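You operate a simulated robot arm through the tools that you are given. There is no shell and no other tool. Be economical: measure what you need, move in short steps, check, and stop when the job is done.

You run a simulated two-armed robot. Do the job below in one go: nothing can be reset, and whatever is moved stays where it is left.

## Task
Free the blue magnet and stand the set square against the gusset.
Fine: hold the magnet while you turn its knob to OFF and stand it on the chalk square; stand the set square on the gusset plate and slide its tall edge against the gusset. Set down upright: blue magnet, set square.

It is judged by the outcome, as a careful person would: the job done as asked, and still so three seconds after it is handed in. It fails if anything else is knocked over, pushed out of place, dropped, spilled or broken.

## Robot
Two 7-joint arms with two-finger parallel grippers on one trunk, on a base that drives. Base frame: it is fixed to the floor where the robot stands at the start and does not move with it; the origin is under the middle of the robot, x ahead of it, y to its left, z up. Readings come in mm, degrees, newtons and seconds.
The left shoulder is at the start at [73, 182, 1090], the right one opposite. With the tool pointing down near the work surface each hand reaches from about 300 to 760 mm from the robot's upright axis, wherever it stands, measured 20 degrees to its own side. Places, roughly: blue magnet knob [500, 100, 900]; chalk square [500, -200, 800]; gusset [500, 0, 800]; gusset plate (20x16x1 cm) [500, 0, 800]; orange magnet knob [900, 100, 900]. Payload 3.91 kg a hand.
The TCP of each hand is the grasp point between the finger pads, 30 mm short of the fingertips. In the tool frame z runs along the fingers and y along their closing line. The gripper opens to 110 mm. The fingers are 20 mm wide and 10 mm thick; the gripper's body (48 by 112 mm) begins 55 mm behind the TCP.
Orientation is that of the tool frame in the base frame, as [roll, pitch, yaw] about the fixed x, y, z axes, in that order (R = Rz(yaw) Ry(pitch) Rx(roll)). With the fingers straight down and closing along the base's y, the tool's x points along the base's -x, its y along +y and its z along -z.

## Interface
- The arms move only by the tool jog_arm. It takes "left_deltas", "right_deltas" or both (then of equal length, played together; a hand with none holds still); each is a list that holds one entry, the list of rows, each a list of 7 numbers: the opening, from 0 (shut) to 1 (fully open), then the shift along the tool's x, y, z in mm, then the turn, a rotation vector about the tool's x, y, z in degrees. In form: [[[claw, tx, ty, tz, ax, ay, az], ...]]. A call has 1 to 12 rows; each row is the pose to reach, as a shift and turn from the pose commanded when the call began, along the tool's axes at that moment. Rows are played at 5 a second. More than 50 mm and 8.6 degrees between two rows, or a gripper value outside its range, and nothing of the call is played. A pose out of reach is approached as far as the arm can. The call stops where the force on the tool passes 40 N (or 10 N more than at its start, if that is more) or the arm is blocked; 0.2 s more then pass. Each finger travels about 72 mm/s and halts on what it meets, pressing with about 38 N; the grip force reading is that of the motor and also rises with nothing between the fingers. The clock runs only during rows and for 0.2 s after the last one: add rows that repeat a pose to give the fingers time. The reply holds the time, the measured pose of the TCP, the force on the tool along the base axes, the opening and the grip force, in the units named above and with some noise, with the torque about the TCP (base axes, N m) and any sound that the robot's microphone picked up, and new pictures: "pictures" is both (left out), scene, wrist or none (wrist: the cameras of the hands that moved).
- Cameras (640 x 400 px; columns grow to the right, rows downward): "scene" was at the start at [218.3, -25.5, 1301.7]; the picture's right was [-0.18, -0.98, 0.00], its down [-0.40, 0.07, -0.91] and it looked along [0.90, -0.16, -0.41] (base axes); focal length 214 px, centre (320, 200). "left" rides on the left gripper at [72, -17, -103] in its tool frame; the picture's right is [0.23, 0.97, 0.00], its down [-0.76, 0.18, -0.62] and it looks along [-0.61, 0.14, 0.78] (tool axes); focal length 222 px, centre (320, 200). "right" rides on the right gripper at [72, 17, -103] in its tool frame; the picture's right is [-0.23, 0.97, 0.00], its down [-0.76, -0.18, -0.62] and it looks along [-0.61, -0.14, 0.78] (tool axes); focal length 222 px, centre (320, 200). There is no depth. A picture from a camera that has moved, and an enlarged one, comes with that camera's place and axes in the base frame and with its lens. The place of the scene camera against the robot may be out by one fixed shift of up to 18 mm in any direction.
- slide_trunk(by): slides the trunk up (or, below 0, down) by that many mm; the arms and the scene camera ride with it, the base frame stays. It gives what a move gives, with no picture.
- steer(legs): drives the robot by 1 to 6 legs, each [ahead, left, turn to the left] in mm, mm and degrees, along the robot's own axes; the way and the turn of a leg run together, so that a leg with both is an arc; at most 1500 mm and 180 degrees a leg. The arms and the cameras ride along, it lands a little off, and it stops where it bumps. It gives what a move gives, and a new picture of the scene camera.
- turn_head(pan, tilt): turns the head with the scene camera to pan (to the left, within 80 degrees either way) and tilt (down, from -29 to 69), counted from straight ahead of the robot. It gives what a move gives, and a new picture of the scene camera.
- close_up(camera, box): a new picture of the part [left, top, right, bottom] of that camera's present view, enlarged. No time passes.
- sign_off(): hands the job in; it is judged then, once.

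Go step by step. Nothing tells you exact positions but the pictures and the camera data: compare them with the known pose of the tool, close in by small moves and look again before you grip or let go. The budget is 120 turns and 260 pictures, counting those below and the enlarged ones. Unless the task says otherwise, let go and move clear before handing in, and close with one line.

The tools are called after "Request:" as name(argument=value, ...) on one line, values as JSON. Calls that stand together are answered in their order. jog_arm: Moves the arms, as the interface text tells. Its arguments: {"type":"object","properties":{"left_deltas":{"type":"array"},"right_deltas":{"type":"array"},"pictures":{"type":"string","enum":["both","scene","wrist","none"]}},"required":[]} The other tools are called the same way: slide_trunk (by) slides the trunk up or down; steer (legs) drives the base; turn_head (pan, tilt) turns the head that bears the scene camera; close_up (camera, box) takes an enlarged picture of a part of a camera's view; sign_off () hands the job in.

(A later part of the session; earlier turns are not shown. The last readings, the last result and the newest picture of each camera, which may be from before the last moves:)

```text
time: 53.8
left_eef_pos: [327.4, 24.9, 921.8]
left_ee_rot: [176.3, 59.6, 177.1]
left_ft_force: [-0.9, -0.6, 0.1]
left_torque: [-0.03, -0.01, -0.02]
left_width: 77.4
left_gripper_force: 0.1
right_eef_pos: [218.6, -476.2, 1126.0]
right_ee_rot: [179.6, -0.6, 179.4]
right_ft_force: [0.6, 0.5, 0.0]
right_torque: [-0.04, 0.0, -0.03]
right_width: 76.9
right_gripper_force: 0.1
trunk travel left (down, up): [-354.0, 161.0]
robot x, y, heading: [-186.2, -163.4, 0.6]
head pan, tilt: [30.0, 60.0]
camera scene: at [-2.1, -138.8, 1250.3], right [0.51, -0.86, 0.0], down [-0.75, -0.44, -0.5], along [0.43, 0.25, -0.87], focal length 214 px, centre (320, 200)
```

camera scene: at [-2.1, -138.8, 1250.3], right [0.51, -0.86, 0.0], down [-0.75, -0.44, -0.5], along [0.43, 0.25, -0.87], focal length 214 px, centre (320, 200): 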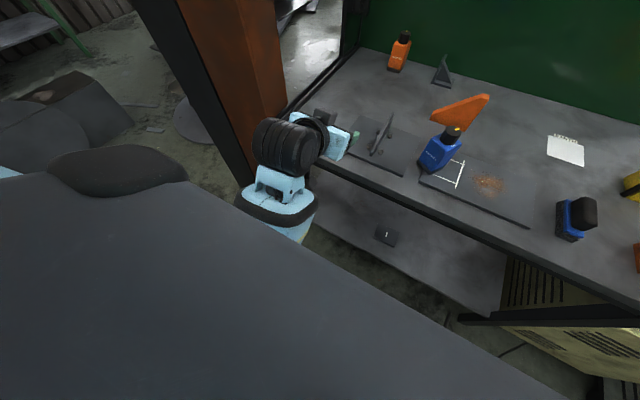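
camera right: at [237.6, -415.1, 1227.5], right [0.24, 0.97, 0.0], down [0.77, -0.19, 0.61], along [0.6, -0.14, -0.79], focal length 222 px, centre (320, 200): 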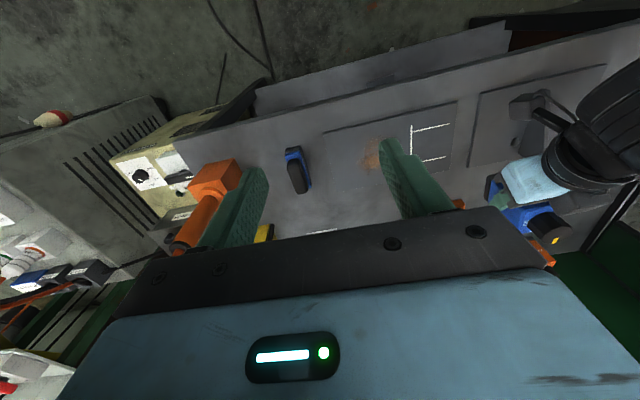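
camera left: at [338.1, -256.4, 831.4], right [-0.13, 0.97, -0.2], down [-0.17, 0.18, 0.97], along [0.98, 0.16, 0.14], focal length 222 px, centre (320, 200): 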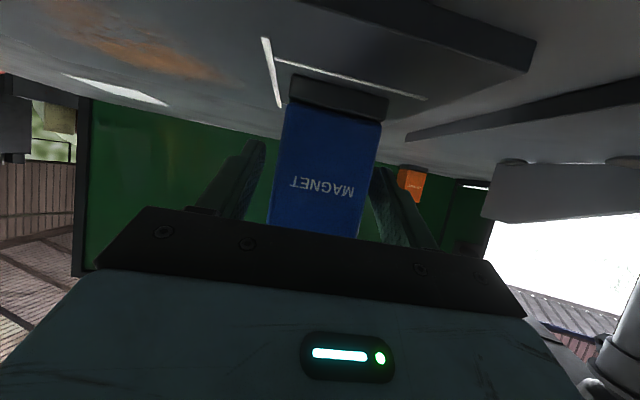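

Freed. I raise the left hand clear and bring the base 70 mm forward for right-hand work.

Request:
jog_arm(left_deltas=[[[0.7, -21, 10, -12, 0, 0, 0], [0.7, -42, 20, -24, 0, 0, 0], [0.7, -63, 30, -36, 0, 0, 0], [0.7, -84, 40, -48, 0, 0, 0], [0.7, -105, 50, -61, 0, 0, 0], [0.7, -125, 60, -72, 0, 0, 0]]], pictures="none")

Request:
steer(legs=[[70, 0, 0]])

Request:
turn_head(pan=0, tilt=48)

```text
time: 55.2
left_eef_pos: [326.2, 80.9, 1067.0]
left_ee_rot: [-177.5, 59.4, -177.5]
left_ft_force: [-0.1, 0.2, 0.3]
left_torque: [0.03, -0.01, 0.0]
left_width: 76.5
left_gripper_force: 0.0
right_eef_pos: [218.3, -476.7, 1126.5]
right_ee_rot: [179.7, -0.6, 179.5]
right_ft_force: [0.4, 0.4, -0.8]
right_torque: [-0.03, 0.02, 0.0]
right_width: 77.0
right_gripper_force: 0.0
trunk travel left (down, up): [-354.0, 161.0]
robot x, y, heading: [-186.8, -161.9, 0.9]
head pan, tilt: [30.0, 60.0]
```

```text
time: 56.2
left_eef_pos: [396.6, 82.0, 1068.3]
left_ee_rot: [-176.9, 59.7, -176.6]
left_ft_force: [0.5, 0.2, -0.2]
left_torque: [-0.03, 0.0, 0.0]
left_width: 77.0
left_gripper_force: 0.1
right_eef_pos: [287.9, -475.4, 1125.6]
right_ee_rot: [179.6, -0.5, 179.3]
right_ft_force: [0.6, 0.2, -0.1]
right_torque: [-0.01, -0.02, 0.01]
right_width: 77.0
right_gripper_force: 0.1
trunk travel left (down, up): [-354.0, 161.0]
robot x, y, heading: [-115.7, -165.9, 0.6]
head pan, tilt: [30.0, 60.0]
camera scene: at [67.9, -138.2, 1250.1], right [0.51, -0.86, 0.0], down [-0.75, -0.44, -0.5], along [0.43, 0.25, -0.87], focal length 214 px, centre (320, 200)
```

scene: 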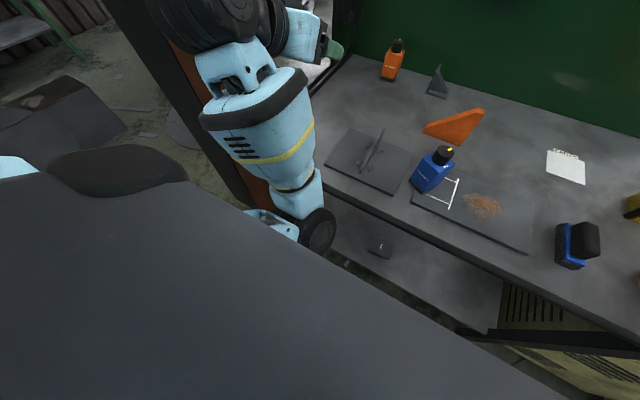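

```text
time: 57.2
left_eef_pos: [396.5, 83.7, 1069.3]
left_ee_rot: [-177.0, 59.8, -176.8]
left_ft_force: [0.3, 0.8, 0.0]
left_torque: [-0.04, -0.03, 0.0]
left_width: 77.0
left_gripper_force: 0.1
right_eef_pos: [287.0, -475.8, 1125.4]
right_ee_rot: [179.6, -0.7, 179.4]
right_ft_force: [-0.4, 0.2, 1.1]
right_torque: [0.01, 0.0, -0.02]
right_width: 77.1
right_gripper_force: 0.1
trunk travel left (down, up): [-354.0, 161.0]
robot x, y, heading: [-116.7, -163.0, 0.5]
head pan, tilt: [0.0, 48.0]
camera scene: at [88.4, -171.3, 1265.5], right [0.01, -1.0, 0.0], down [-0.74, -0.01, -0.67], along [0.67, 0.01, -0.74], focal length 214 px, centre (320, 200)
```

scene: 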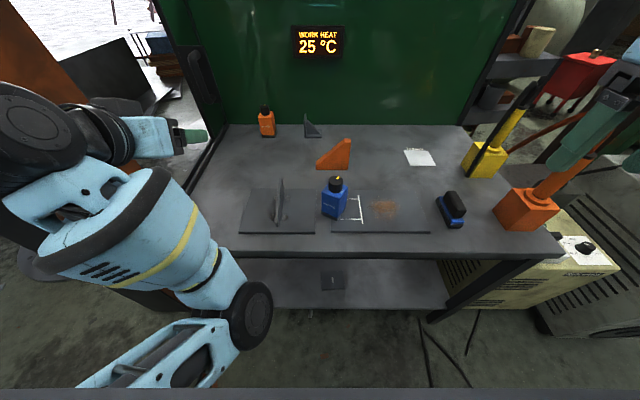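

Clear. Now the right hand goes above the magnet, pointing down, pre-turned 29° to match its faces.

Request:
jog_arm(right_deltas=[[[0.75, -15, 23, 8, 0, 0, 2.5], [0.75, -30, 46, 17, 0, 0, 5], [0.75, -45, 69, 26, 0, 0, 7.5], [0.75, -60, 92, 35, 0, 0, 10], [0.75, -75, 115, 44, 0, 0, 12.5], [0.75, -90, 138, 53, 0, 0, 15], [0.75, -105, 161, 62, 0, 0, 17.5], [0.75, -120, 184, 71, 0, 0, 20], [0.75, -135, 207, 80, 0, 0, 22.5], [0.75, -150, 230, 89, 0, 0, 25], [0.75, -165, 253, 98, 0, 0, 27], [0.75, -180, 277, 115, 0, 0, 29]]], pictures="wrist")

Request:
close_up(camera="right", box=[220, 40, 412, 160])

```text
time: 59.8
left_eef_pos: [396.4, 84.1, 1068.1]
left_ee_rot: [-177.0, 59.8, -176.7]
left_ft_force: [-0.4, 0.5, 0.4]
left_torque: [-0.02, 0.0, -0.04]
left_width: 77.1
left_gripper_force: 0.0
right_eef_pos: [468.8, -197.8, 1009.2]
right_ee_rot: [180.0, -0.7, 150.3]
right_ft_force: [-0.1, 0.3, 0.3]
right_torque: [-0.01, 0.0, -0.02]
right_width: 82.3
right_gripper_force: 0.1
trunk travel left (down, up): [-354.0, 161.0]
robot x, y, heading: [-116.9, -163.9, 0.4]
head pan, tilt: [0.0, 48.0]
camera right: at [416.3, -148.4, 1112.7], right [0.68, 0.73, 0.0], down [0.58, -0.54, 0.61], along [0.45, -0.42, -0.79], focal length 222 px, centre (320, 200)
```

right: 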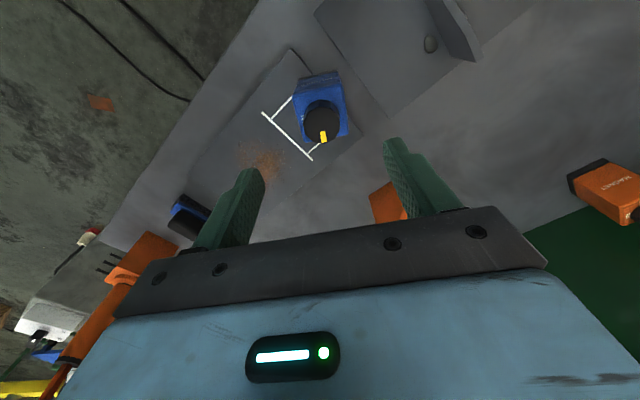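

```text
3.33 times, centred on (316, 100) of right
camera zoom: at [416.3, -148.4, 1112.7], right [0.68, 0.73, 0.0], down [0.58, -0.54, 0.61], along [0.45, -0.42, -0.79], focal length 740 px, centre (333, 533)
```

zoom: 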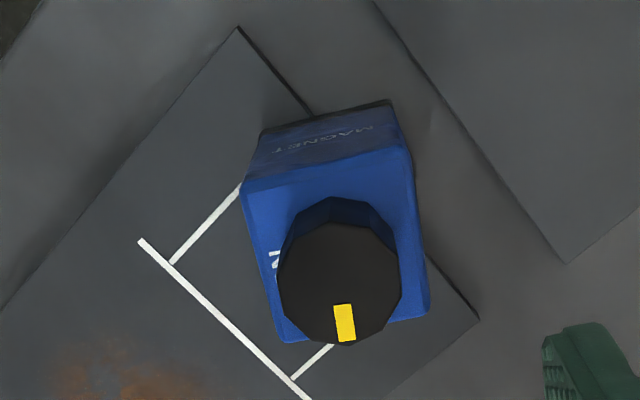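

Aligned well: magnet centre ≈[469, −195]. I descend around the body.

Request:
jog_arm(right_deltas=[[[0.75, 0.8, 2.8, 30, 0, 0, 0.5], [0.75, 0.8, 2.8, 60, 0, 0, 0.5], [0.75, 0.8, 2.8, 90, 0, 0, 0.5], [0.75, 0.8, 2.8, 120, 0, 0, 0.5], [0.75, 0.8, 2.8, 140, 0, 0, 0.5], [0.75, 0.8, 2.8, 140, 0, 0, 0.5]]], pictures="wrist")

```text
time: 61.2
left_eef_pos: [395.6, 82.5, 1068.7]
left_ee_rot: [-177.0, 59.8, -176.7]
left_ft_force: [0.2, 0.6, 0.5]
left_torque: [0.01, -0.03, 0.0]
left_width: 76.6
left_gripper_force: 0.0
right_eef_pos: [468.6, -195.6, 871.7]
right_ee_rot: [179.8, -0.7, 150.0]
right_ft_force: [-0.2, 0.5, -0.7]
right_torque: [0.02, -0.02, 0.0]
right_width: 82.2
right_gripper_force: 0.0
trunk travel left (down, up): [-354.0, 161.0]
robot x, y, heading: [-116.5, -166.6, 0.5]
head pan, tilt: [0.0, 48.0]
camera right: at [416.3, -145.4, 974.3], right [0.69, 0.73, 0.0], down [0.58, -0.54, 0.61], along [0.45, -0.42, -0.79], focal length 222 px, centre (320, 200)
```

right: 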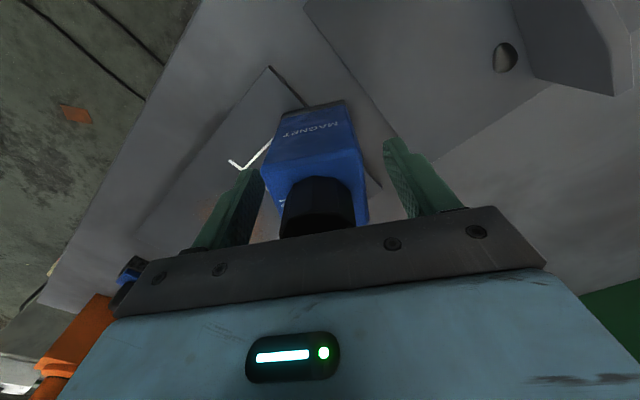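

Straddling the body with the knob clear of the palm. Closing.

Request:
jog_arm(right_deltas=[[[0.6, 0, 0, 0, 0, 0, 0], [0.45, 0, 0, 0, 0, 0, 0], [0.35, 0, 0, 0, 0, 0, 0], [0.35, 0, 0, 0, 0, 0, 0], [0.35, 0, 0, 0, 0, 0, 0]]], pictures="wrist")

```text
time: 62.4
left_eef_pos: [396.1, 82.6, 1069.1]
left_ee_rot: [-177.0, 59.8, -176.7]
left_ft_force: [0.8, 0.2, 0.1]
left_torque: [-0.02, 0.02, -0.03]
left_width: 76.8
left_gripper_force: 0.0
right_eef_pos: [467.3, -196.8, 869.8]
right_ee_rot: [-180.0, -0.7, 149.9]
right_ft_force: [-1.1, -2.4, 0.4]
right_torque: [-0.12, 0.26, 0.01]
right_width: 52.3
right_gripper_force: 38.5
trunk travel left (down, up): [-354.0, 161.0]
robot x, y, heading: [-115.5, -166.1, 0.3]
head pan, tilt: [0.0, 48.0]
camera right: at [416.3, -145.7, 974.5], right [0.69, 0.73, 0.0], down [0.58, -0.54, 0.61], along [0.45, -0.42, -0.79], focal length 222 px, centre (320, 200)
```

right: 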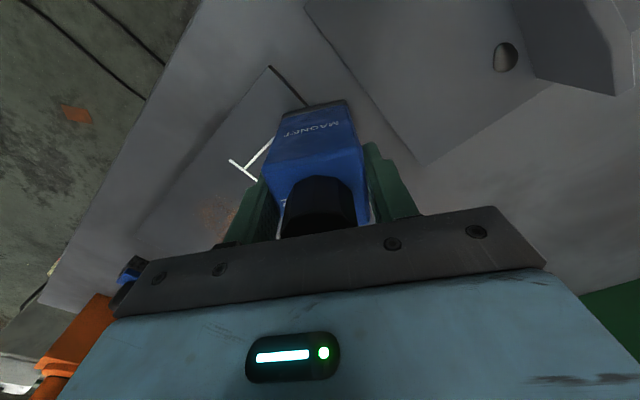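

Gripped (52 mm). Lift 40 mm, rotate back 30° and move over the chalk square's centre.

Request:
jog_arm(right_deltas=[[[0.35, 0, 0, -10, 0, 0, 0], [0.35, 0, 0, -25, 0, 0, 0], [0.35, 0, 0, -40, 0, 0, 0], [0.35, -6, -6, -40, 0, 0, -6], [0.35, -12, -12, -40, 0, 0, -12], [0.35, -18, -18, -40, 0, 0, -18], [0.35, -24, -24, -40, 0, 0, -24], [0.35, -30, -30, -40, 0, 0, -30], [0.35, -30, -30, -40, 0, 0, -30]]], pictures="both")

Request:
close_up(camera="right", box=[200, 40, 456, 200])

```text
time: 64.4
left_eef_pos: [395.7, 83.6, 1069.0]
left_ee_rot: [-176.9, 59.8, -176.8]
left_ft_force: [0.4, -0.3, 0.4]
left_torque: [0.03, -0.01, -0.04]
left_width: 76.8
left_gripper_force: 0.0
right_eef_pos: [480.4, -238.8, 908.3]
right_ee_rot: [179.5, -0.6, 180.0]
right_ft_force: [0.4, 0.0, -7.9]
right_torque: [0.01, -0.02, -0.02]
right_width: 52.1
right_gripper_force: 38.6
trunk travel left (down, up): [-354.0, 161.0]
robot x, y, heading: [-115.9, -163.7, 0.6]
head pan, tilt: [0.0, 48.0]
camera scene: at [88.9, -171.4, 1265.5], right [0.01, -1.0, 0.0], down [-0.74, -0.01, -0.67], along [0.67, 0.01, -0.74], focal length 214 px, centre (320, 200)
camera right: at [410.1, -221.6, 1012.5], right [0.23, 0.97, 0.0], down [0.77, -0.18, 0.61], along [0.6, -0.14, -0.79], focal length 222 px, centre (320, 200)
```

scene: 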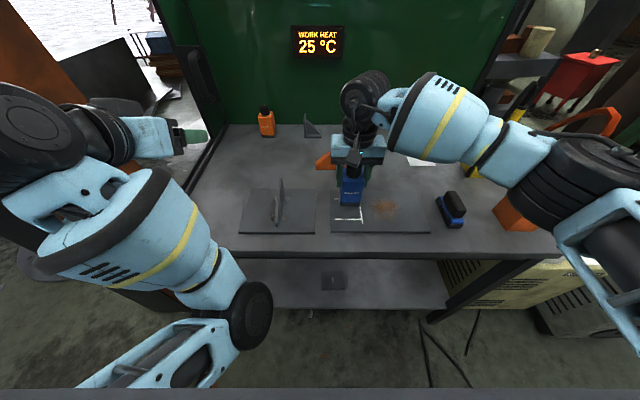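
right: 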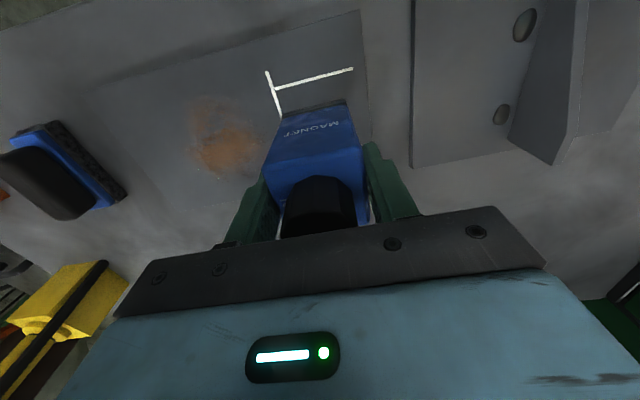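

```text
2.50 times, centred on (328, 120) of right
camera zoom: at [410.1, -221.6, 1012.5], right [0.23, 0.97, 0.0], down [0.77, -0.18, 0.61], along [0.6, -0.14, -0.79], focal length 555 px, centre (300, 400)
```

zoom: 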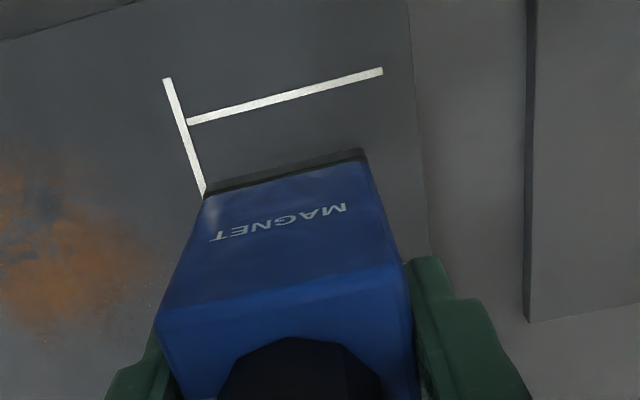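

Chalk square centre ≈[479, −236], magnet just above it. Lowering gently.

Request:
jog_arm(right_deltas=[[[0.35, 1, 2, 10, 0, 0, 0], [0.35, 1, 2, 20, 0, 0, 0], [0.35, 1, 2, 28, 0, 0, 0], [0.35, 1, 2, 34, 0, 0, 0], [0.35, 1, 2, 37, 0, 0, 0], [0.35, 1, 2, 38.5, 0, 0, 0], [0.35, 1, 2, 38.5, 0, 0, 0]]], pictures="wrist")

```text
time: 66.0
left_eef_pos: [395.9, 83.6, 1068.4]
left_ee_rot: [-177.0, 59.9, -176.9]
left_ft_force: [-0.1, 0.0, -0.8]
left_torque: [0.0, -0.01, 0.01]
left_width: 76.9
left_gripper_force: 0.1
right_eef_pos: [479.2, -234.7, 871.4]
right_ee_rot: [179.6, -0.6, 179.9]
right_ft_force: [0.9, -0.4, -8.0]
right_torque: [-0.01, 0.03, 0.02]
right_width: 51.9
right_gripper_force: 38.2
trunk travel left (down, up): [-354.0, 161.0]
robot x, y, heading: [-117.6, -165.7, 0.3]
head pan, tilt: [0.0, 48.0]
camera right: at [408.2, -219.1, 975.2], right [0.23, 0.97, 0.0], down [0.77, -0.18, 0.61], along [0.6, -0.14, -0.79], focal length 222 px, centre (320, 200)
```

right: 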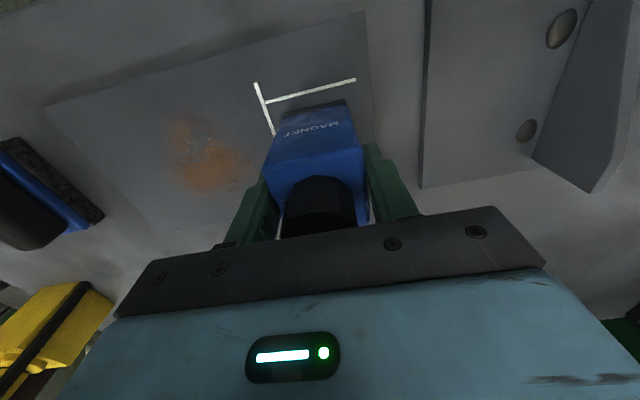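

Request:
jog_arm(right_deltas=[[[0.35, 0, -1, 1, 0, 0, 0], [0.35, 0, -1, 2, 0, 0, 0], [0.35, 0, -1, 2.5, 0, 0, 0], [0.35, 0, -1, 2.5, 0, 0, 0]]], pictures="none")

```text
time: 67.0
left_eef_pos: [396.3, 84.8, 1070.4]
left_ee_rot: [-177.0, 59.9, -176.8]
left_ft_force: [-0.3, 0.4, 0.6]
left_torque: [-0.04, -0.02, -0.03]
left_width: 77.0
left_gripper_force: 0.1
right_eef_pos: [478.6, -236.6, 871.3]
right_ee_rot: [179.5, -0.4, 179.9]
right_ft_force: [1.4, -0.3, 6.4]
right_torque: [-0.39, 0.26, 0.04]
right_width: 51.9
right_gripper_force: 38.5
trunk travel left (down, up): [-354.0, 161.0]
robot x, y, heading: [-119.8, -164.4, 0.4]
head pan, tilt: [0.0, 48.0]
```

Seated on the plate (force reversed). I open and rise straight up.

Request:
jog_arm(right_deltas=[[[0.5, 0, 0, 0, 0, 0, 0], [0.75, 0, 0, 0, 0, 0, 0], [0.75, 0, 0, 0, 0, 0, 0], [0.75, 0, 0, -30, 0, 0, 0], [0.75, 0, 0, -60, 0, 0, 0], [0.75, 0, 0, -95, 0, 0, 0], [0.75, 0, 0, -130, 0, 0, 0], [0.75, 0, 0, -165, 0, 0, 0]]], pictures="both")

Request:
close_up(camera="right", box=[220, 40, 412, 160])

```text
time: 68.8
left_eef_pos: [394.7, 83.0, 1069.3]
left_ee_rot: [-177.0, 59.8, -176.7]
left_ft_force: [-0.6, -0.2, 0.0]
left_torque: [-0.02, -0.04, 0.03]
left_width: 76.8
left_gripper_force: 0.0
right_eef_pos: [478.7, -238.0, 1034.8]
right_ee_rot: [179.6, -0.6, 179.9]
right_ft_force: [-0.9, 0.2, 0.2]
right_torque: [-0.05, -0.01, 0.0]
right_width: 82.7
right_gripper_force: 0.0
trunk travel left (down, up): [-354.0, 161.0]
robot x, y, heading: [-119.9, -162.0, 0.4]
head pan, tilt: [0.0, 48.0]
camera scene: at [87.9, -171.2, 1265.7], right [0.01, -1.0, 0.0], down [-0.74, -0.01, -0.67], along [0.67, 0.01, -0.74], focal length 214 px, centre (320, 200)
camera right: at [408.3, -220.9, 1138.0], right [0.23, 0.97, 0.0], down [0.77, -0.18, 0.61], along [0.6, -0.14, -0.79], focal length 222 px, centre (320, 200)
```

scene: 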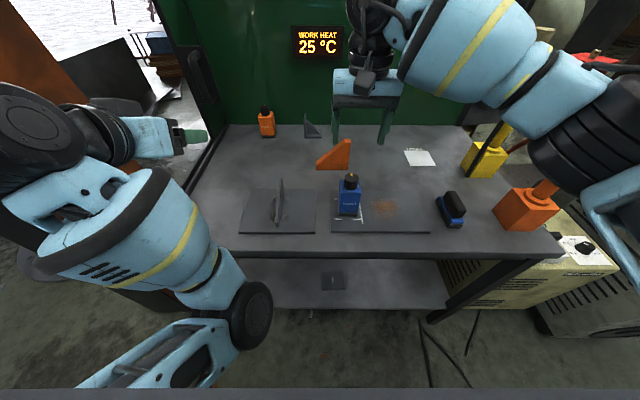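
right: 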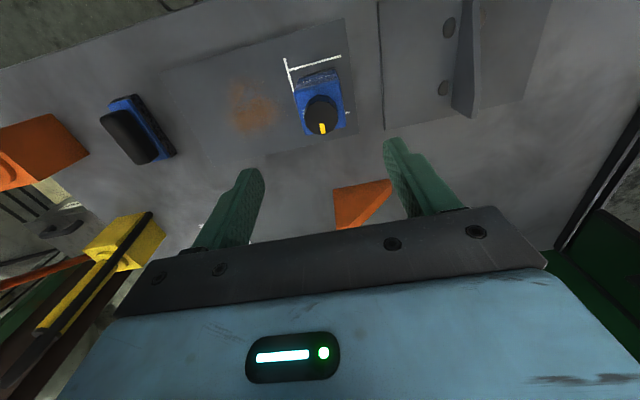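

```text
3.33 times, centred on (316, 100) of right
camera zoom: at [408.3, -220.9, 1138.0], right [0.23, 0.97, 0.0], down [0.77, -0.18, 0.61], along [0.6, -0.14, -0.79], focal length 740 px, centre (333, 533)
```

zoom: 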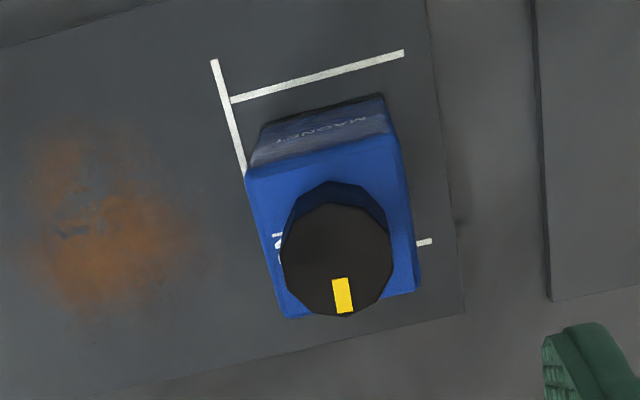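

The magnet stands in the chalk square, knob OFF. Next, measure the set square and the gusset.

Request:
close_up(camera="right", box=[290, 140, 450, 240])

Request:
close_up(camera="scene", box=[230, 120, 390, 240])

Request:
close_up(camera="right", box=[360, 0, 570, 140])

```text
4.00 times, centred on (370, 190) of right
camera zoom: at [408.3, -220.9, 1138.0], right [0.23, 0.97, 0.0], down [0.77, -0.18, 0.61], along [0.6, -0.14, -0.79], focal length 888 px, centre (120, 240)
```

zoom: 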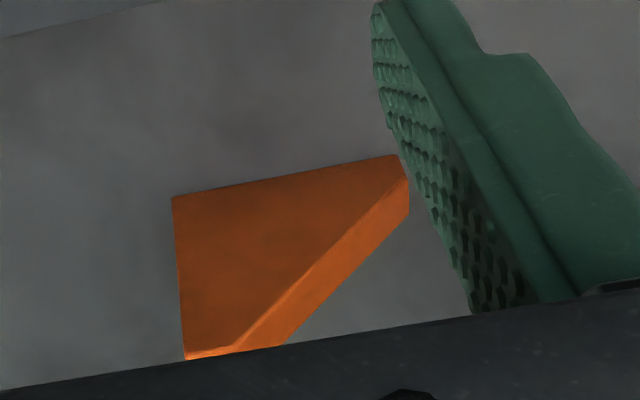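

```text
3.33 times, centred on (310, 180) of scene
camera zoom: at [87.9, -171.2, 1265.7], right [0.01, -1.0, 0.0], down [-0.74, -0.01, -0.67], along [0.67, 0.01, -0.74], focal length 715 px, centre (353, 267)
```

zoom: 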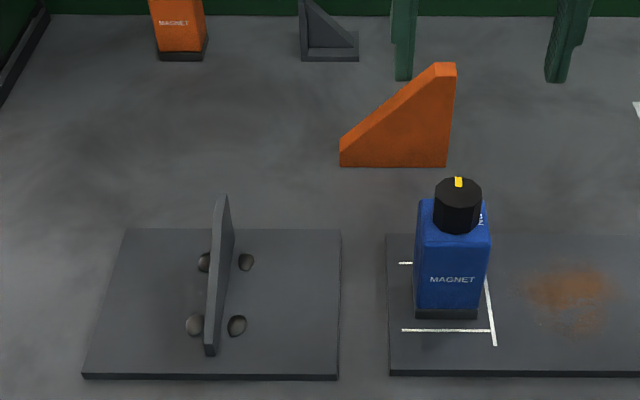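

```text
2.86 times, centred on (465, 70) of right
camera zoom: at [408.3, -220.9, 1138.0], right [0.23, 0.97, 0.0], down [0.77, -0.18, 0.61], along [0.6, -0.14, -0.79], focal length 635 px, centre (-94, 571)
```

zoom: 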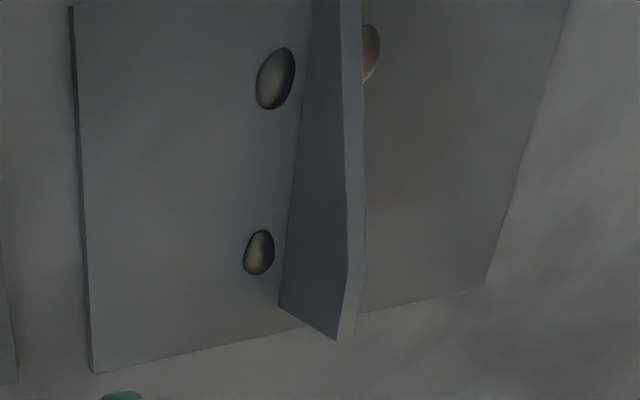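

Set square: stands at x≈652–670, base y −252…−148, ~107 mm high, tall edge on its −y side. Gusset runs along x at y≈−45 with bolts at x≈440/510. I'll drive forward 110 mm, then bring the right hand over the set square turned 90°.

Request:
jog_arm(left_deltas=[[[0.7, -10, 20, -5, 0, 0, 0], [0.7, -20, 40, -10, 0, 0, 0], [0.7, -25, 60, -15, 0, 0, 0], [0.7, -25, 80, -15, 0, 0, 0], [0.7, -25, 80, -15, 0, 0, 0]]], pictures="none")

Request:
steer(legs=[[110, 0, 0]])

```text
time: 70.0
left_eef_pos: [408.1, 166.9, 1080.9]
left_ee_rot: [-178.7, 59.7, -177.4]
left_ft_force: [-0.3, 0.3, -0.8]
left_torque: [-0.03, 0.0, -0.01]
left_width: 76.9
left_gripper_force: 0.1
left hand out of reach, approached as far as the arm can: row 1, 2, 3, 4, 5
right_eef_pos: [478.6, -238.2, 1033.6]
right_ee_rot: [179.7, -0.5, 180.0]
right_ft_force: [-0.4, -0.2, -0.4]
right_torque: [-0.03, 0.02, -0.02]
right_width: 82.6
right_gripper_force: 0.1
trunk travel left (down, up): [-354.0, 161.0]
robot x, y, heading: [-121.4, -165.4, 0.5]
head pan, tilt: [0.0, 48.0]
```

```text
time: 71.2
left_eef_pos: [514.7, 170.1, 1082.2]
left_ee_rot: [-178.2, 60.0, -176.6]
left_ft_force: [-0.6, 0.2, 0.2]
left_torque: [-0.02, 0.01, -0.02]
left_width: 76.8
left_gripper_force: 0.0
right_eef_pos: [587.0, -235.0, 1033.5]
right_ee_rot: [179.5, -0.6, -179.9]
right_ft_force: [0.2, 0.9, -1.0]
right_torque: [-0.01, 0.02, 0.0]
right_width: 82.5
right_gripper_force: 0.1
trunk travel left (down, up): [-354.0, 161.0]
robot x, y, heading: [-11.5, -163.9, 0.4]
head pan, tilt: [0.0, 48.0]
camera scene: at [196.7, -170.0, 1265.5], right [0.01, -1.0, 0.0], down [-0.74, -0.01, -0.67], along [0.67, 0.01, -0.74], focal length 214 px, centre (320, 200)
```

scene: 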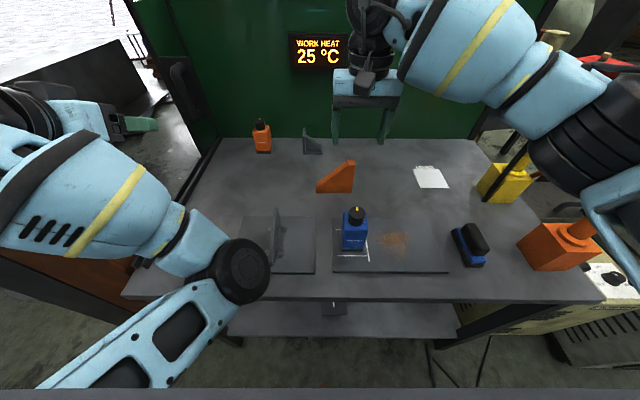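

Now rotating the right hand 90° and moving above the set square.

Request:
jog_arm(right_deltas=[[[0.6, -6, 1, 2, 0, 0, 7.5], [0.6, -12, 2, 4, 0, 0, 15], [0.6, -18, 3, 6, 0, 0, 22.5], [0.6, -24, 4, 8, 0, 0, 30], [0.6, -30, 5, 10, 0, 0, 37.5], [0.6, -36, 6, 12, 0, 0, 45], [0.6, -43, 7, 14, 0, 0, 52.5], [0.6, -49, 8, 16, 0, 0, 60], [0.6, -55, 9, 18, 0, 0, 67.5], [0.6, -61, 10, 20, 0, 0, 75], [0.6, -67, 10, 22, 0, 0, 82.5], [0.6, -73, 10, 25, 0, 0, 90]]], pictures="both")

Request:
close_up(camera="right", box=[200, 40, 440, 190])

```text
time: 73.8
left_eef_pos: [514.0, 171.5, 1083.7]
left_ee_rot: [-178.5, 60.0, -176.6]
left_ft_force: [-0.2, 0.1, -0.3]
left_torque: [-0.01, 0.0, -0.01]
left_width: 76.9
left_gripper_force: 0.0
right_eef_pos: [660.2, -225.1, 1006.9]
right_ee_rot: [-179.4, -0.4, 89.9]
right_ft_force: [0.0, 0.9, 0.2]
right_torque: [0.02, -0.02, -0.02]
right_width: 66.1
right_gripper_force: 0.1
trunk travel left (down, up): [-354.0, 161.0]
robot x, y, heading: [-9.6, -162.5, 0.6]
head pan, tilt: [0.0, 48.0]
camera scene: at [196.1, -169.7, 1265.6], right [0.01, -1.0, 0.0], down [-0.74, -0.01, -0.67], along [0.67, 0.01, -0.74], focal length 214 px, centre (320, 200)
camera right: at [678.5, -152.9, 1111.2], right [0.97, -0.23, -0.01], down [-0.17, -0.77, 0.62], along [-0.15, -0.6, -0.78], focal length 222 px, centre (320, 200)
```

scene: 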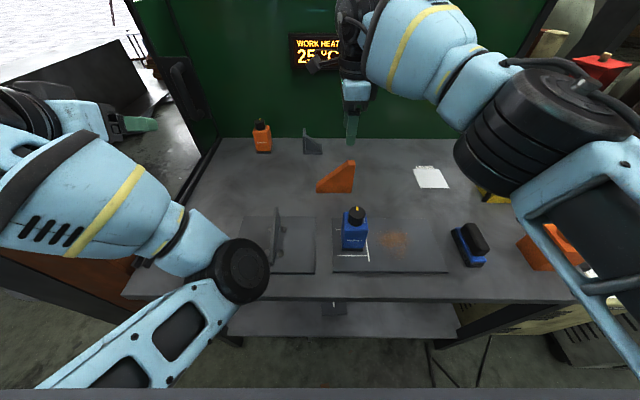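
right: 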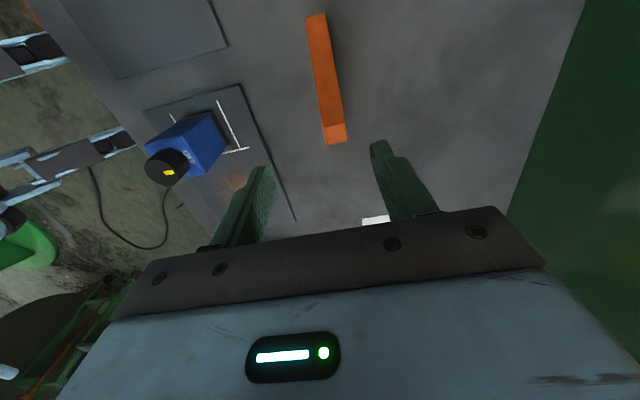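

```text
2.67 times, centred on (320, 115) of right
camera zoom: at [678.5, -152.9, 1111.2], right [0.97, -0.23, -0.01], down [-0.17, -0.77, 0.62], along [-0.15, -0.6, -0.78], focal length 592 px, centre (320, 427)
```

zoom: 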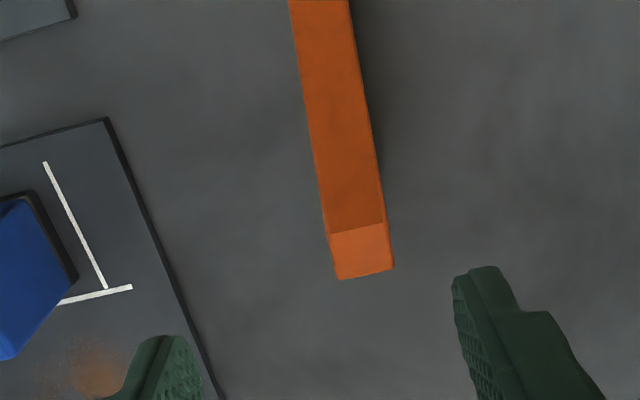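

The set square's top is at x≈661–682 (21 mm thick), tall edge at y≈−248. I shift 11.5 mm in x and descend over it.

Request:
jog_arm(right_deltas=[[[0.6, 2, 11.5, 30, 0, 0, 0], [0.6, 2, 11.5, 60, 0, 0, 0], [0.6, 2, 11.5, 90, 0, 0, 0], [0.6, 2, 11.5, 90, 0, 0, 0]]], pictures="wrist")

```text
time: 74.8
left_eef_pos: [514.4, 171.1, 1082.3]
left_ee_rot: [-178.5, 60.0, -176.7]
left_ft_force: [-0.4, 0.4, -0.3]
left_torque: [-0.02, 0.01, -0.02]
left_width: 77.0
left_gripper_force: 0.0
right_eef_pos: [669.6, -219.9, 917.9]
right_ee_rot: [-179.5, -0.4, 90.0]
right_ft_force: [-0.2, -0.7, -0.4]
right_torque: [-0.02, 0.0, -0.02]
right_width: 66.1
right_gripper_force: 0.0
trunk travel left (down, up): [-354.0, 161.0]
robot x, y, heading: [-9.9, -165.2, 0.7]
head pan, tilt: [0.0, 48.0]
camera right: at [688.9, -148.8, 1020.6], right [0.97, -0.23, -0.01], down [-0.17, -0.77, 0.62], along [-0.15, -0.6, -0.78], focal length 222 px, centre (320, 200)
```

right: 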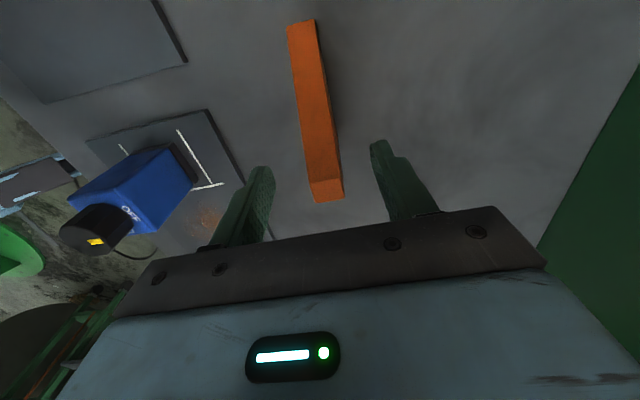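

Centred. Descend the rest and close.

Request:
jog_arm(right_deltas=[[[0.6, -2, 0, 20, 0, 0, 0], [0.6, -3, 0, 40, 0, 0, 0], [0.6, -3, 0, 60, 0, 0, 0], [0.6, -3, 0, 60, 0, 0, 0], [0.4, -3, 0, 60, 0, 0, 0], [0.25, -3, 0, 60, 0, 0, 0], [0.1, -3, 0, 60, 0, 0, 0], [0.1, -3, 0, 60, 0, 0, 0], [0.1, -3, 0, 60, 0, 0, 0]]], pictures="wrist")

```text
time: 76.8
left_eef_pos: [514.7, 172.0, 1083.2]
left_ee_rot: [-178.3, 60.0, -176.5]
left_ft_force: [-0.4, 0.1, 0.1]
left_torque: [0.01, 0.01, 0.02]
left_width: 77.1
left_gripper_force: 0.1
right_eef_pos: [669.9, -224.9, 855.4]
right_ee_rot: [-179.5, -0.4, 90.0]
right_ft_force: [2.4, 0.2, 1.9]
right_torque: [0.0, -0.27, -0.04]
right_width: 23.7
right_gripper_force: 38.1
trunk travel left (down, up): [-354.0, 161.0]
robot x, y, heading: [-10.0, -161.6, 0.7]
head pan, tilt: [0.0, 48.0]
camera right: at [688.0, -153.3, 960.7], right [0.97, -0.23, -0.01], down [-0.17, -0.77, 0.62], along [-0.15, -0.6, -0.78], focal length 222 px, centre (320, 200)
```

right: 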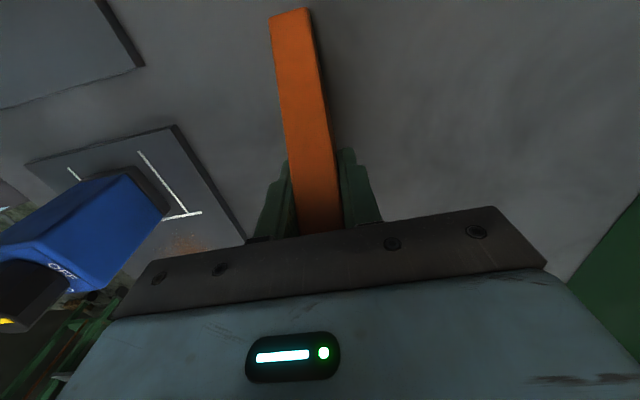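

Gripped (23.7 mm). I lift the set square 130 mm and bring the left hand a bit inward so the base can shift left.

Request:
jog_arm(left_deltas=[[[0.7, 0, -10, 0, 0, 0, 0], [0.7, 0, -20, 0, 0, 0, 0], [0.7, 0, -30, 0, 0, 0, 0], [0.7, 0, -40, 0, 0, 0, 0], [0.7, 0, -50, 0, 0, 0, 0], [0.7, 0, -60, 0, 0, 0, 0], [0.7, 0, -60, 0, 0, 0, 0]]], right_deltas=[[[0.1, 0, 0, -5, 0, 0, 0], [0.1, 0, 0, -25, 0, 0, 0], [0.1, 0, 0, -50, 0, 0, 0], [0.1, 0, 0, -80, 0, 0, 0], [0.1, 0, 0, -110, 0, 0, 0], [0.1, 0, 0, -135, 0, 0, 0], [0.1, 0, 0, -135, 0, 0, 0]]], pictures="both")

```text
time: 78.4
left_eef_pos: [517.3, 120.0, 1085.7]
left_ee_rot: [-179.7, 60.4, -176.8]
left_ft_force: [0.3, 0.7, 0.3]
left_torque: [0.01, 0.03, 0.0]
left_width: 77.1
left_gripper_force: 0.0
right_eef_pos: [670.5, -226.4, 992.7]
right_ee_rot: [-179.4, -0.5, 90.1]
right_ft_force: [0.7, -0.1, -5.0]
right_torque: [-0.07, -0.01, -0.01]
right_width: 24.1
right_gripper_force: 37.7
trunk travel left (down, up): [-354.0, 161.0]
robot x, y, heading: [-14.7, -163.7, 0.5]
head pan, tilt: [0.0, 48.0]
camera scene: at [196.8, -170.1, 1265.4], right [0.01, -1.0, 0.0], down [-0.74, -0.01, -0.67], along [0.67, 0.01, -0.74], focal length 214 px, centre (320, 200)
camera right: at [689.6, -154.9, 1094.6], right [0.97, -0.23, -0.01], down [-0.17, -0.77, 0.62], along [-0.15, -0.6, -0.78], focal length 222 px, centre (320, 200)
camera left: at [392.2, 96.1, 1074.2], right [-0.16, 0.97, -0.2], down [-0.18, 0.17, 0.97], along [0.97, 0.19, 0.14], focal length 222 px, centre (320, 200)
```

scene: 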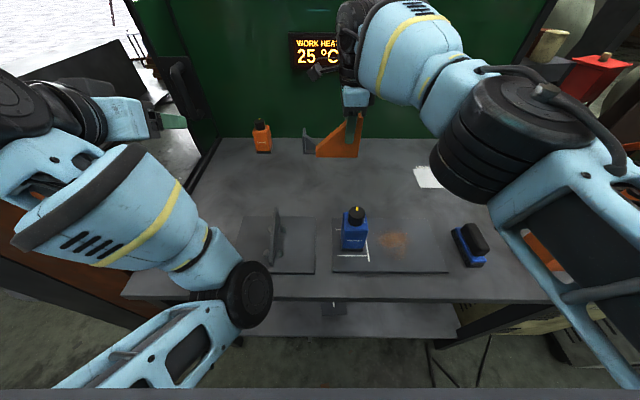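
right: 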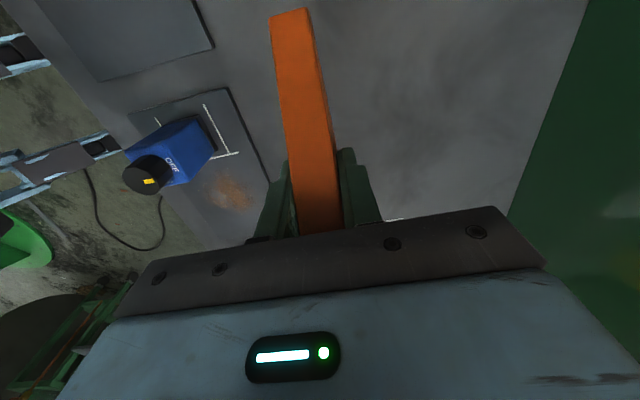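
left: 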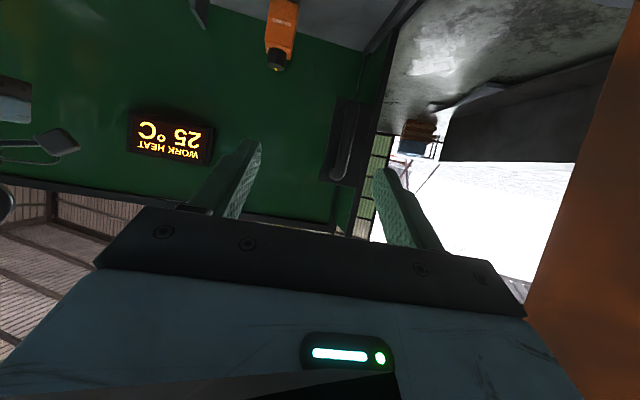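

Lifted upright. I move the left hand outward again and test carrying the set square over the plate at height.

Request:
jog_arm(left_deltas=[[[0.7, 0, 15, 0, 0, 0, 0], [0.7, 0, 30, 0, 0, 0, 0], [0.7, 0, 45, 0, 0, 0, 0], [0.7, 0, 50, 0, 0, 0, 0], [0.7, 0, 50, 0, 0, 0, 0], [0.7, 0, 50, 0, 0, 0, 0], [0.7, 0, 50, 0, 0, 0, 0], [0.7, 0, 50, 0, 0, 0, 0], [0.7, 0, 50, 0, 0, 0, 0], [0.7, 0, 50, 0, 0, 0, 0], [0.7, 0, 50, 0, 0, 0, 0], [0.7, 0, 50, 0, 0, 0, 0]]], right_deltas=[[[0.1, 5, -15, 0, 0, 0, 0], [0.1, 15, -35, 0, 0, 0, 0], [0.1, 28, -55, 0, 0, 0, 0], [0.1, 45, -75, 0, 0, 0, 0], [0.1, 65, -95, 0, 0, 0, 0], [0.1, 87, -113, 0, 0, 0, 0], [0.1, 110, -130, 0, 0, 0, 0], [0.1, 133, -147, 0, 0, 0, 0], [0.1, 157, -163, 0, 0, 0, 0], [0.1, 182, -178, 0, 0, 0, 0], [0.1, 207, -190, 0, 0, 0, 0], [0.1, 230, -190, 0, 0, 0, 0]]], pictures="both")

```text
time: 81.2
left_eef_pos: [515.0, 160.6, 1082.1]
left_ee_rot: [-178.2, 60.0, -176.6]
left_ft_force: [0.3, 0.7, -0.2]
left_torque: [-0.01, -0.03, 0.02]
left_width: 77.0
left_gripper_force: 0.1
right_eef_pos: [505.6, -21.1, 993.2]
right_ee_rot: [-178.8, -0.9, 86.6]
right_ft_force: [0.2, 0.7, -5.3]
right_torque: [-0.09, -0.02, 0.04]
right_width: 23.8
right_gripper_force: 37.7
trunk travel left (down, up): [-354.0, 161.0]
robot x, y, heading: [-9.8, -165.5, 0.9]
head pan, tilt: [0.0, 48.0]
stopped in row 12 (right hand): the arm was blocked; the commanded pose is now the measured one
camera scene: at [196.1, -169.8, 1265.6], right [0.01, -1.0, 0.0], down [-0.74, -0.01, -0.67], along [0.67, 0.01, -0.74], focal length 214 px, centre (320, 200)
camera right: at [529.8, 49.2, 1096.6], right [0.96, -0.29, -0.02], down [-0.21, -0.76, 0.62], along [-0.19, -0.59, -0.79], focal length 222 px, centre (320, 200)
camera left: at [390.6, 138.8, 1071.3], right [-0.15, 0.97, -0.21], down [-0.16, 0.19, 0.97], along [0.98, 0.18, 0.13], focal length 222 px, centre (320, 200)
```

scene: 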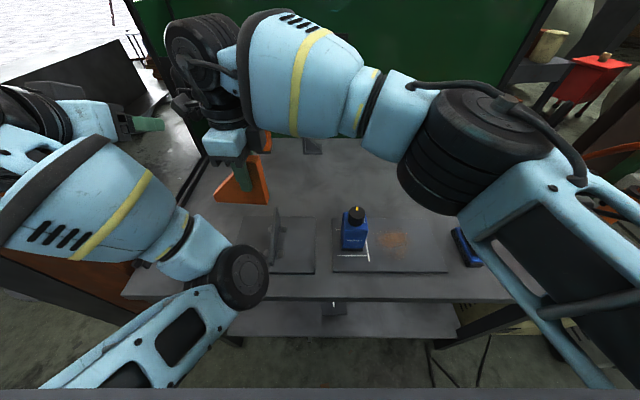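
right: 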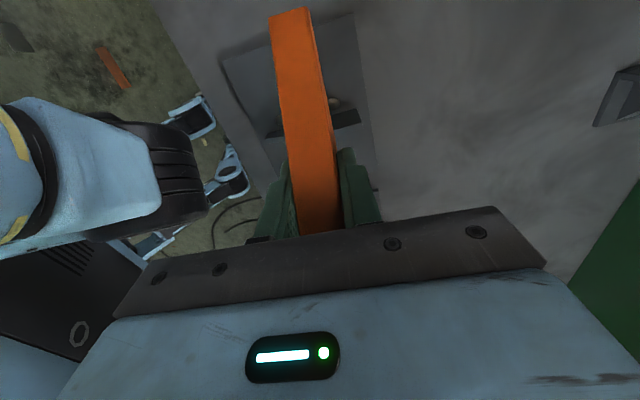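
left: 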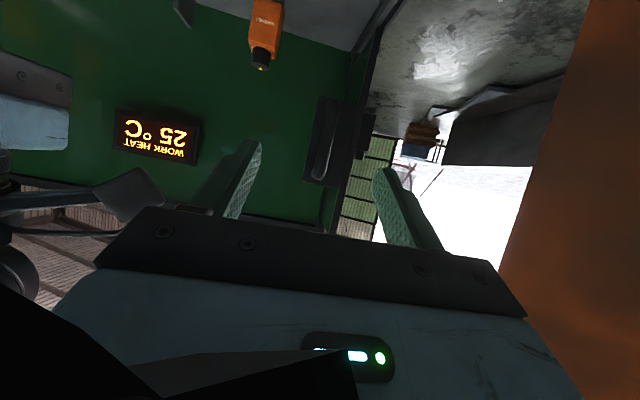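

The right arm hits its limit crossing this far. I retract it a little, bring the left hand in, and shift the base 60 mm left and 60 mm back for a better reach.

Request:
jog_arm(left_deltas=[[[0.7, 0, 0, 0, 0, 0, 0], [0.7, 0, 0, 0, 0, 0, 0], [0.7, 0, -15, 0, 0, 0, 0], [0.7, 0, -30, 0, 0, 0, 0], [0.7, 0, -45, 0, 0, 0, 0], [0.7, 0, -45, 0, 0, 0, 0]]], right_deltas=[[[0.1, -20, 20, 0, 0, 0, 1], [0.1, -40, 40, 0, 0, 0, 2], [0.1, -60, 60, 0, 0, 0, -3], [0.1, -80, 80, 0, 0, 0, -3], [0.1, -95, 95, 0, 0, 0, -3], [0.1, -95, 95, 0, 0, 0, -3]]], pictures="none")

Request:
steer(legs=[[-60, 60, 0]])

```text
time: 82.6
left_eef_pos: [517.2, 117.7, 1084.9]
left_ee_rot: [-178.5, 60.0, -176.5]
left_ft_force: [-0.3, 0.0, 0.3]
left_torque: [0.0, -0.01, -0.02]
left_width: 77.2
left_gripper_force: 0.0
right_eef_pos: [594.2, -119.1, 989.8]
right_ee_rot: [-179.2, -0.9, 89.7]
right_ft_force: [0.2, -0.4, -4.8]
right_torque: [-0.08, -0.02, 0.0]
right_width: 23.9
right_gripper_force: 38.6
trunk travel left (down, up): [-354.0, 161.0]
robot x, y, heading: [-6.7, -161.7, 0.7]
head pan, tilt: [0.0, 48.0]
```

```text
time: 83.8
left_eef_pos: [456.2, 177.2, 1084.0]
left_ee_rot: [-178.7, 59.8, -176.7]
left_ft_force: [0.1, -0.4, 0.0]
left_torque: [-0.01, -0.03, -0.01]
left_width: 77.1
left_gripper_force: 0.0
right_eef_pos: [533.1, -59.1, 989.8]
right_ee_rot: [-179.0, -0.8, 89.8]
right_ft_force: [-0.2, -0.3, -5.3]
right_torque: [-0.05, -0.02, 0.0]
right_width: 24.0
right_gripper_force: 37.6
trunk travel left (down, up): [-354.0, 161.0]
robot x, y, heading: [-74.0, -103.2, 0.3]
head pan, tilt: [0.0, 48.0]
camera scene: at [136.2, -109.7, 1265.6], right [0.01, -1.0, 0.0], down [-0.74, -0.01, -0.67], along [0.67, 0.01, -0.74], focal length 214 px, centre (320, 200)
```

scene: 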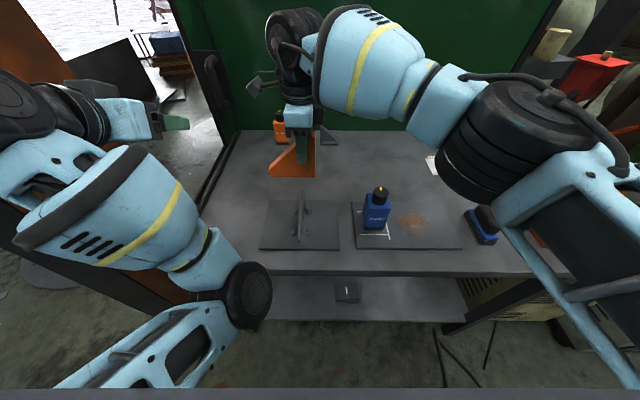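

Better. Now to the spot above the plate, left of the gusset.

Request:
jog_arm(right_deltas=[[[0.1, 12, -11, 0, 0, 0, 0], [0.1, 24, -22, 0, 0, 0, 0], [0.1, 36, -33, 0, 0, 0, 0], [0.1, 48, -43, 0, 0, 0, 0], [0.1, 61, -53, 0, 0, 0, 0], [0.1, 61, -53, 0, 0, 0, 0]]], pictures="both")

Request:
close_up(camera="scene", box=[200, 140, 392, 260])

```text
time: 85.2
left_eef_pos: [458.5, 178.0, 1084.6]
left_ee_rot: [-178.7, 59.9, -176.8]
left_ft_force: [-0.6, 0.2, -0.1]
left_torque: [0.02, 0.0, 0.01]
left_width: 77.1
left_gripper_force: 0.1
right_eef_pos: [480.7, 1.1, 991.8]
right_ee_rot: [-178.9, -0.7, 89.8]
right_ft_force: [-0.2, -0.5, -4.1]
right_torque: [-0.06, 0.01, -0.03]
right_width: 23.9
right_gripper_force: 37.9
trunk travel left (down, up): [-354.0, 161.0]
robot x, y, heading: [-66.9, -102.7, 0.6]
head pan, tilt: [0.0, 48.0]
camera scene: at [136.6, -110.2, 1265.5], right [0.01, -1.0, 0.0], down [-0.74, -0.01, -0.67], along [0.67, 0.01, -0.74], focal length 214 px, centre (320, 200)
camera right: at [501.6, 72.9, 1095.3], right [0.97, -0.23, -0.02], down [-0.17, -0.77, 0.61], along [-0.16, -0.59, -0.79], focal length 222 px, centre (320, 200)
```

scene: 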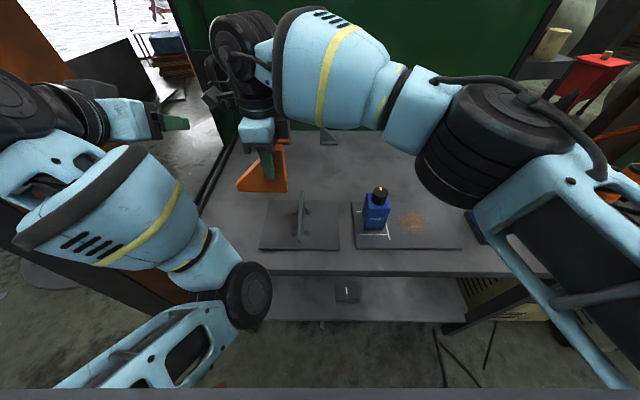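
right: 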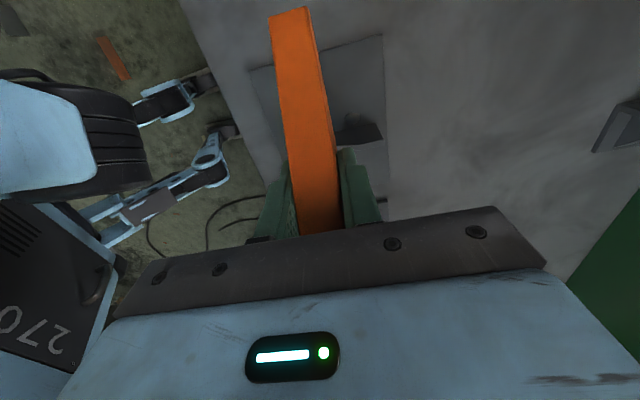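

```text
3.33 times, centred on (296, 200) of scene
camera zoom: at [136.6, -110.2, 1265.5], right [0.01, -1.0, 0.0], down [-0.74, -0.01, -0.67], along [0.67, 0.01, -0.74], focal length 715 px, centre (400, 200)
```

zoom: 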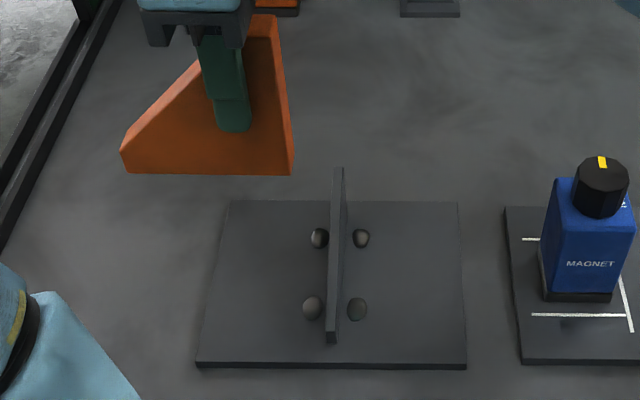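

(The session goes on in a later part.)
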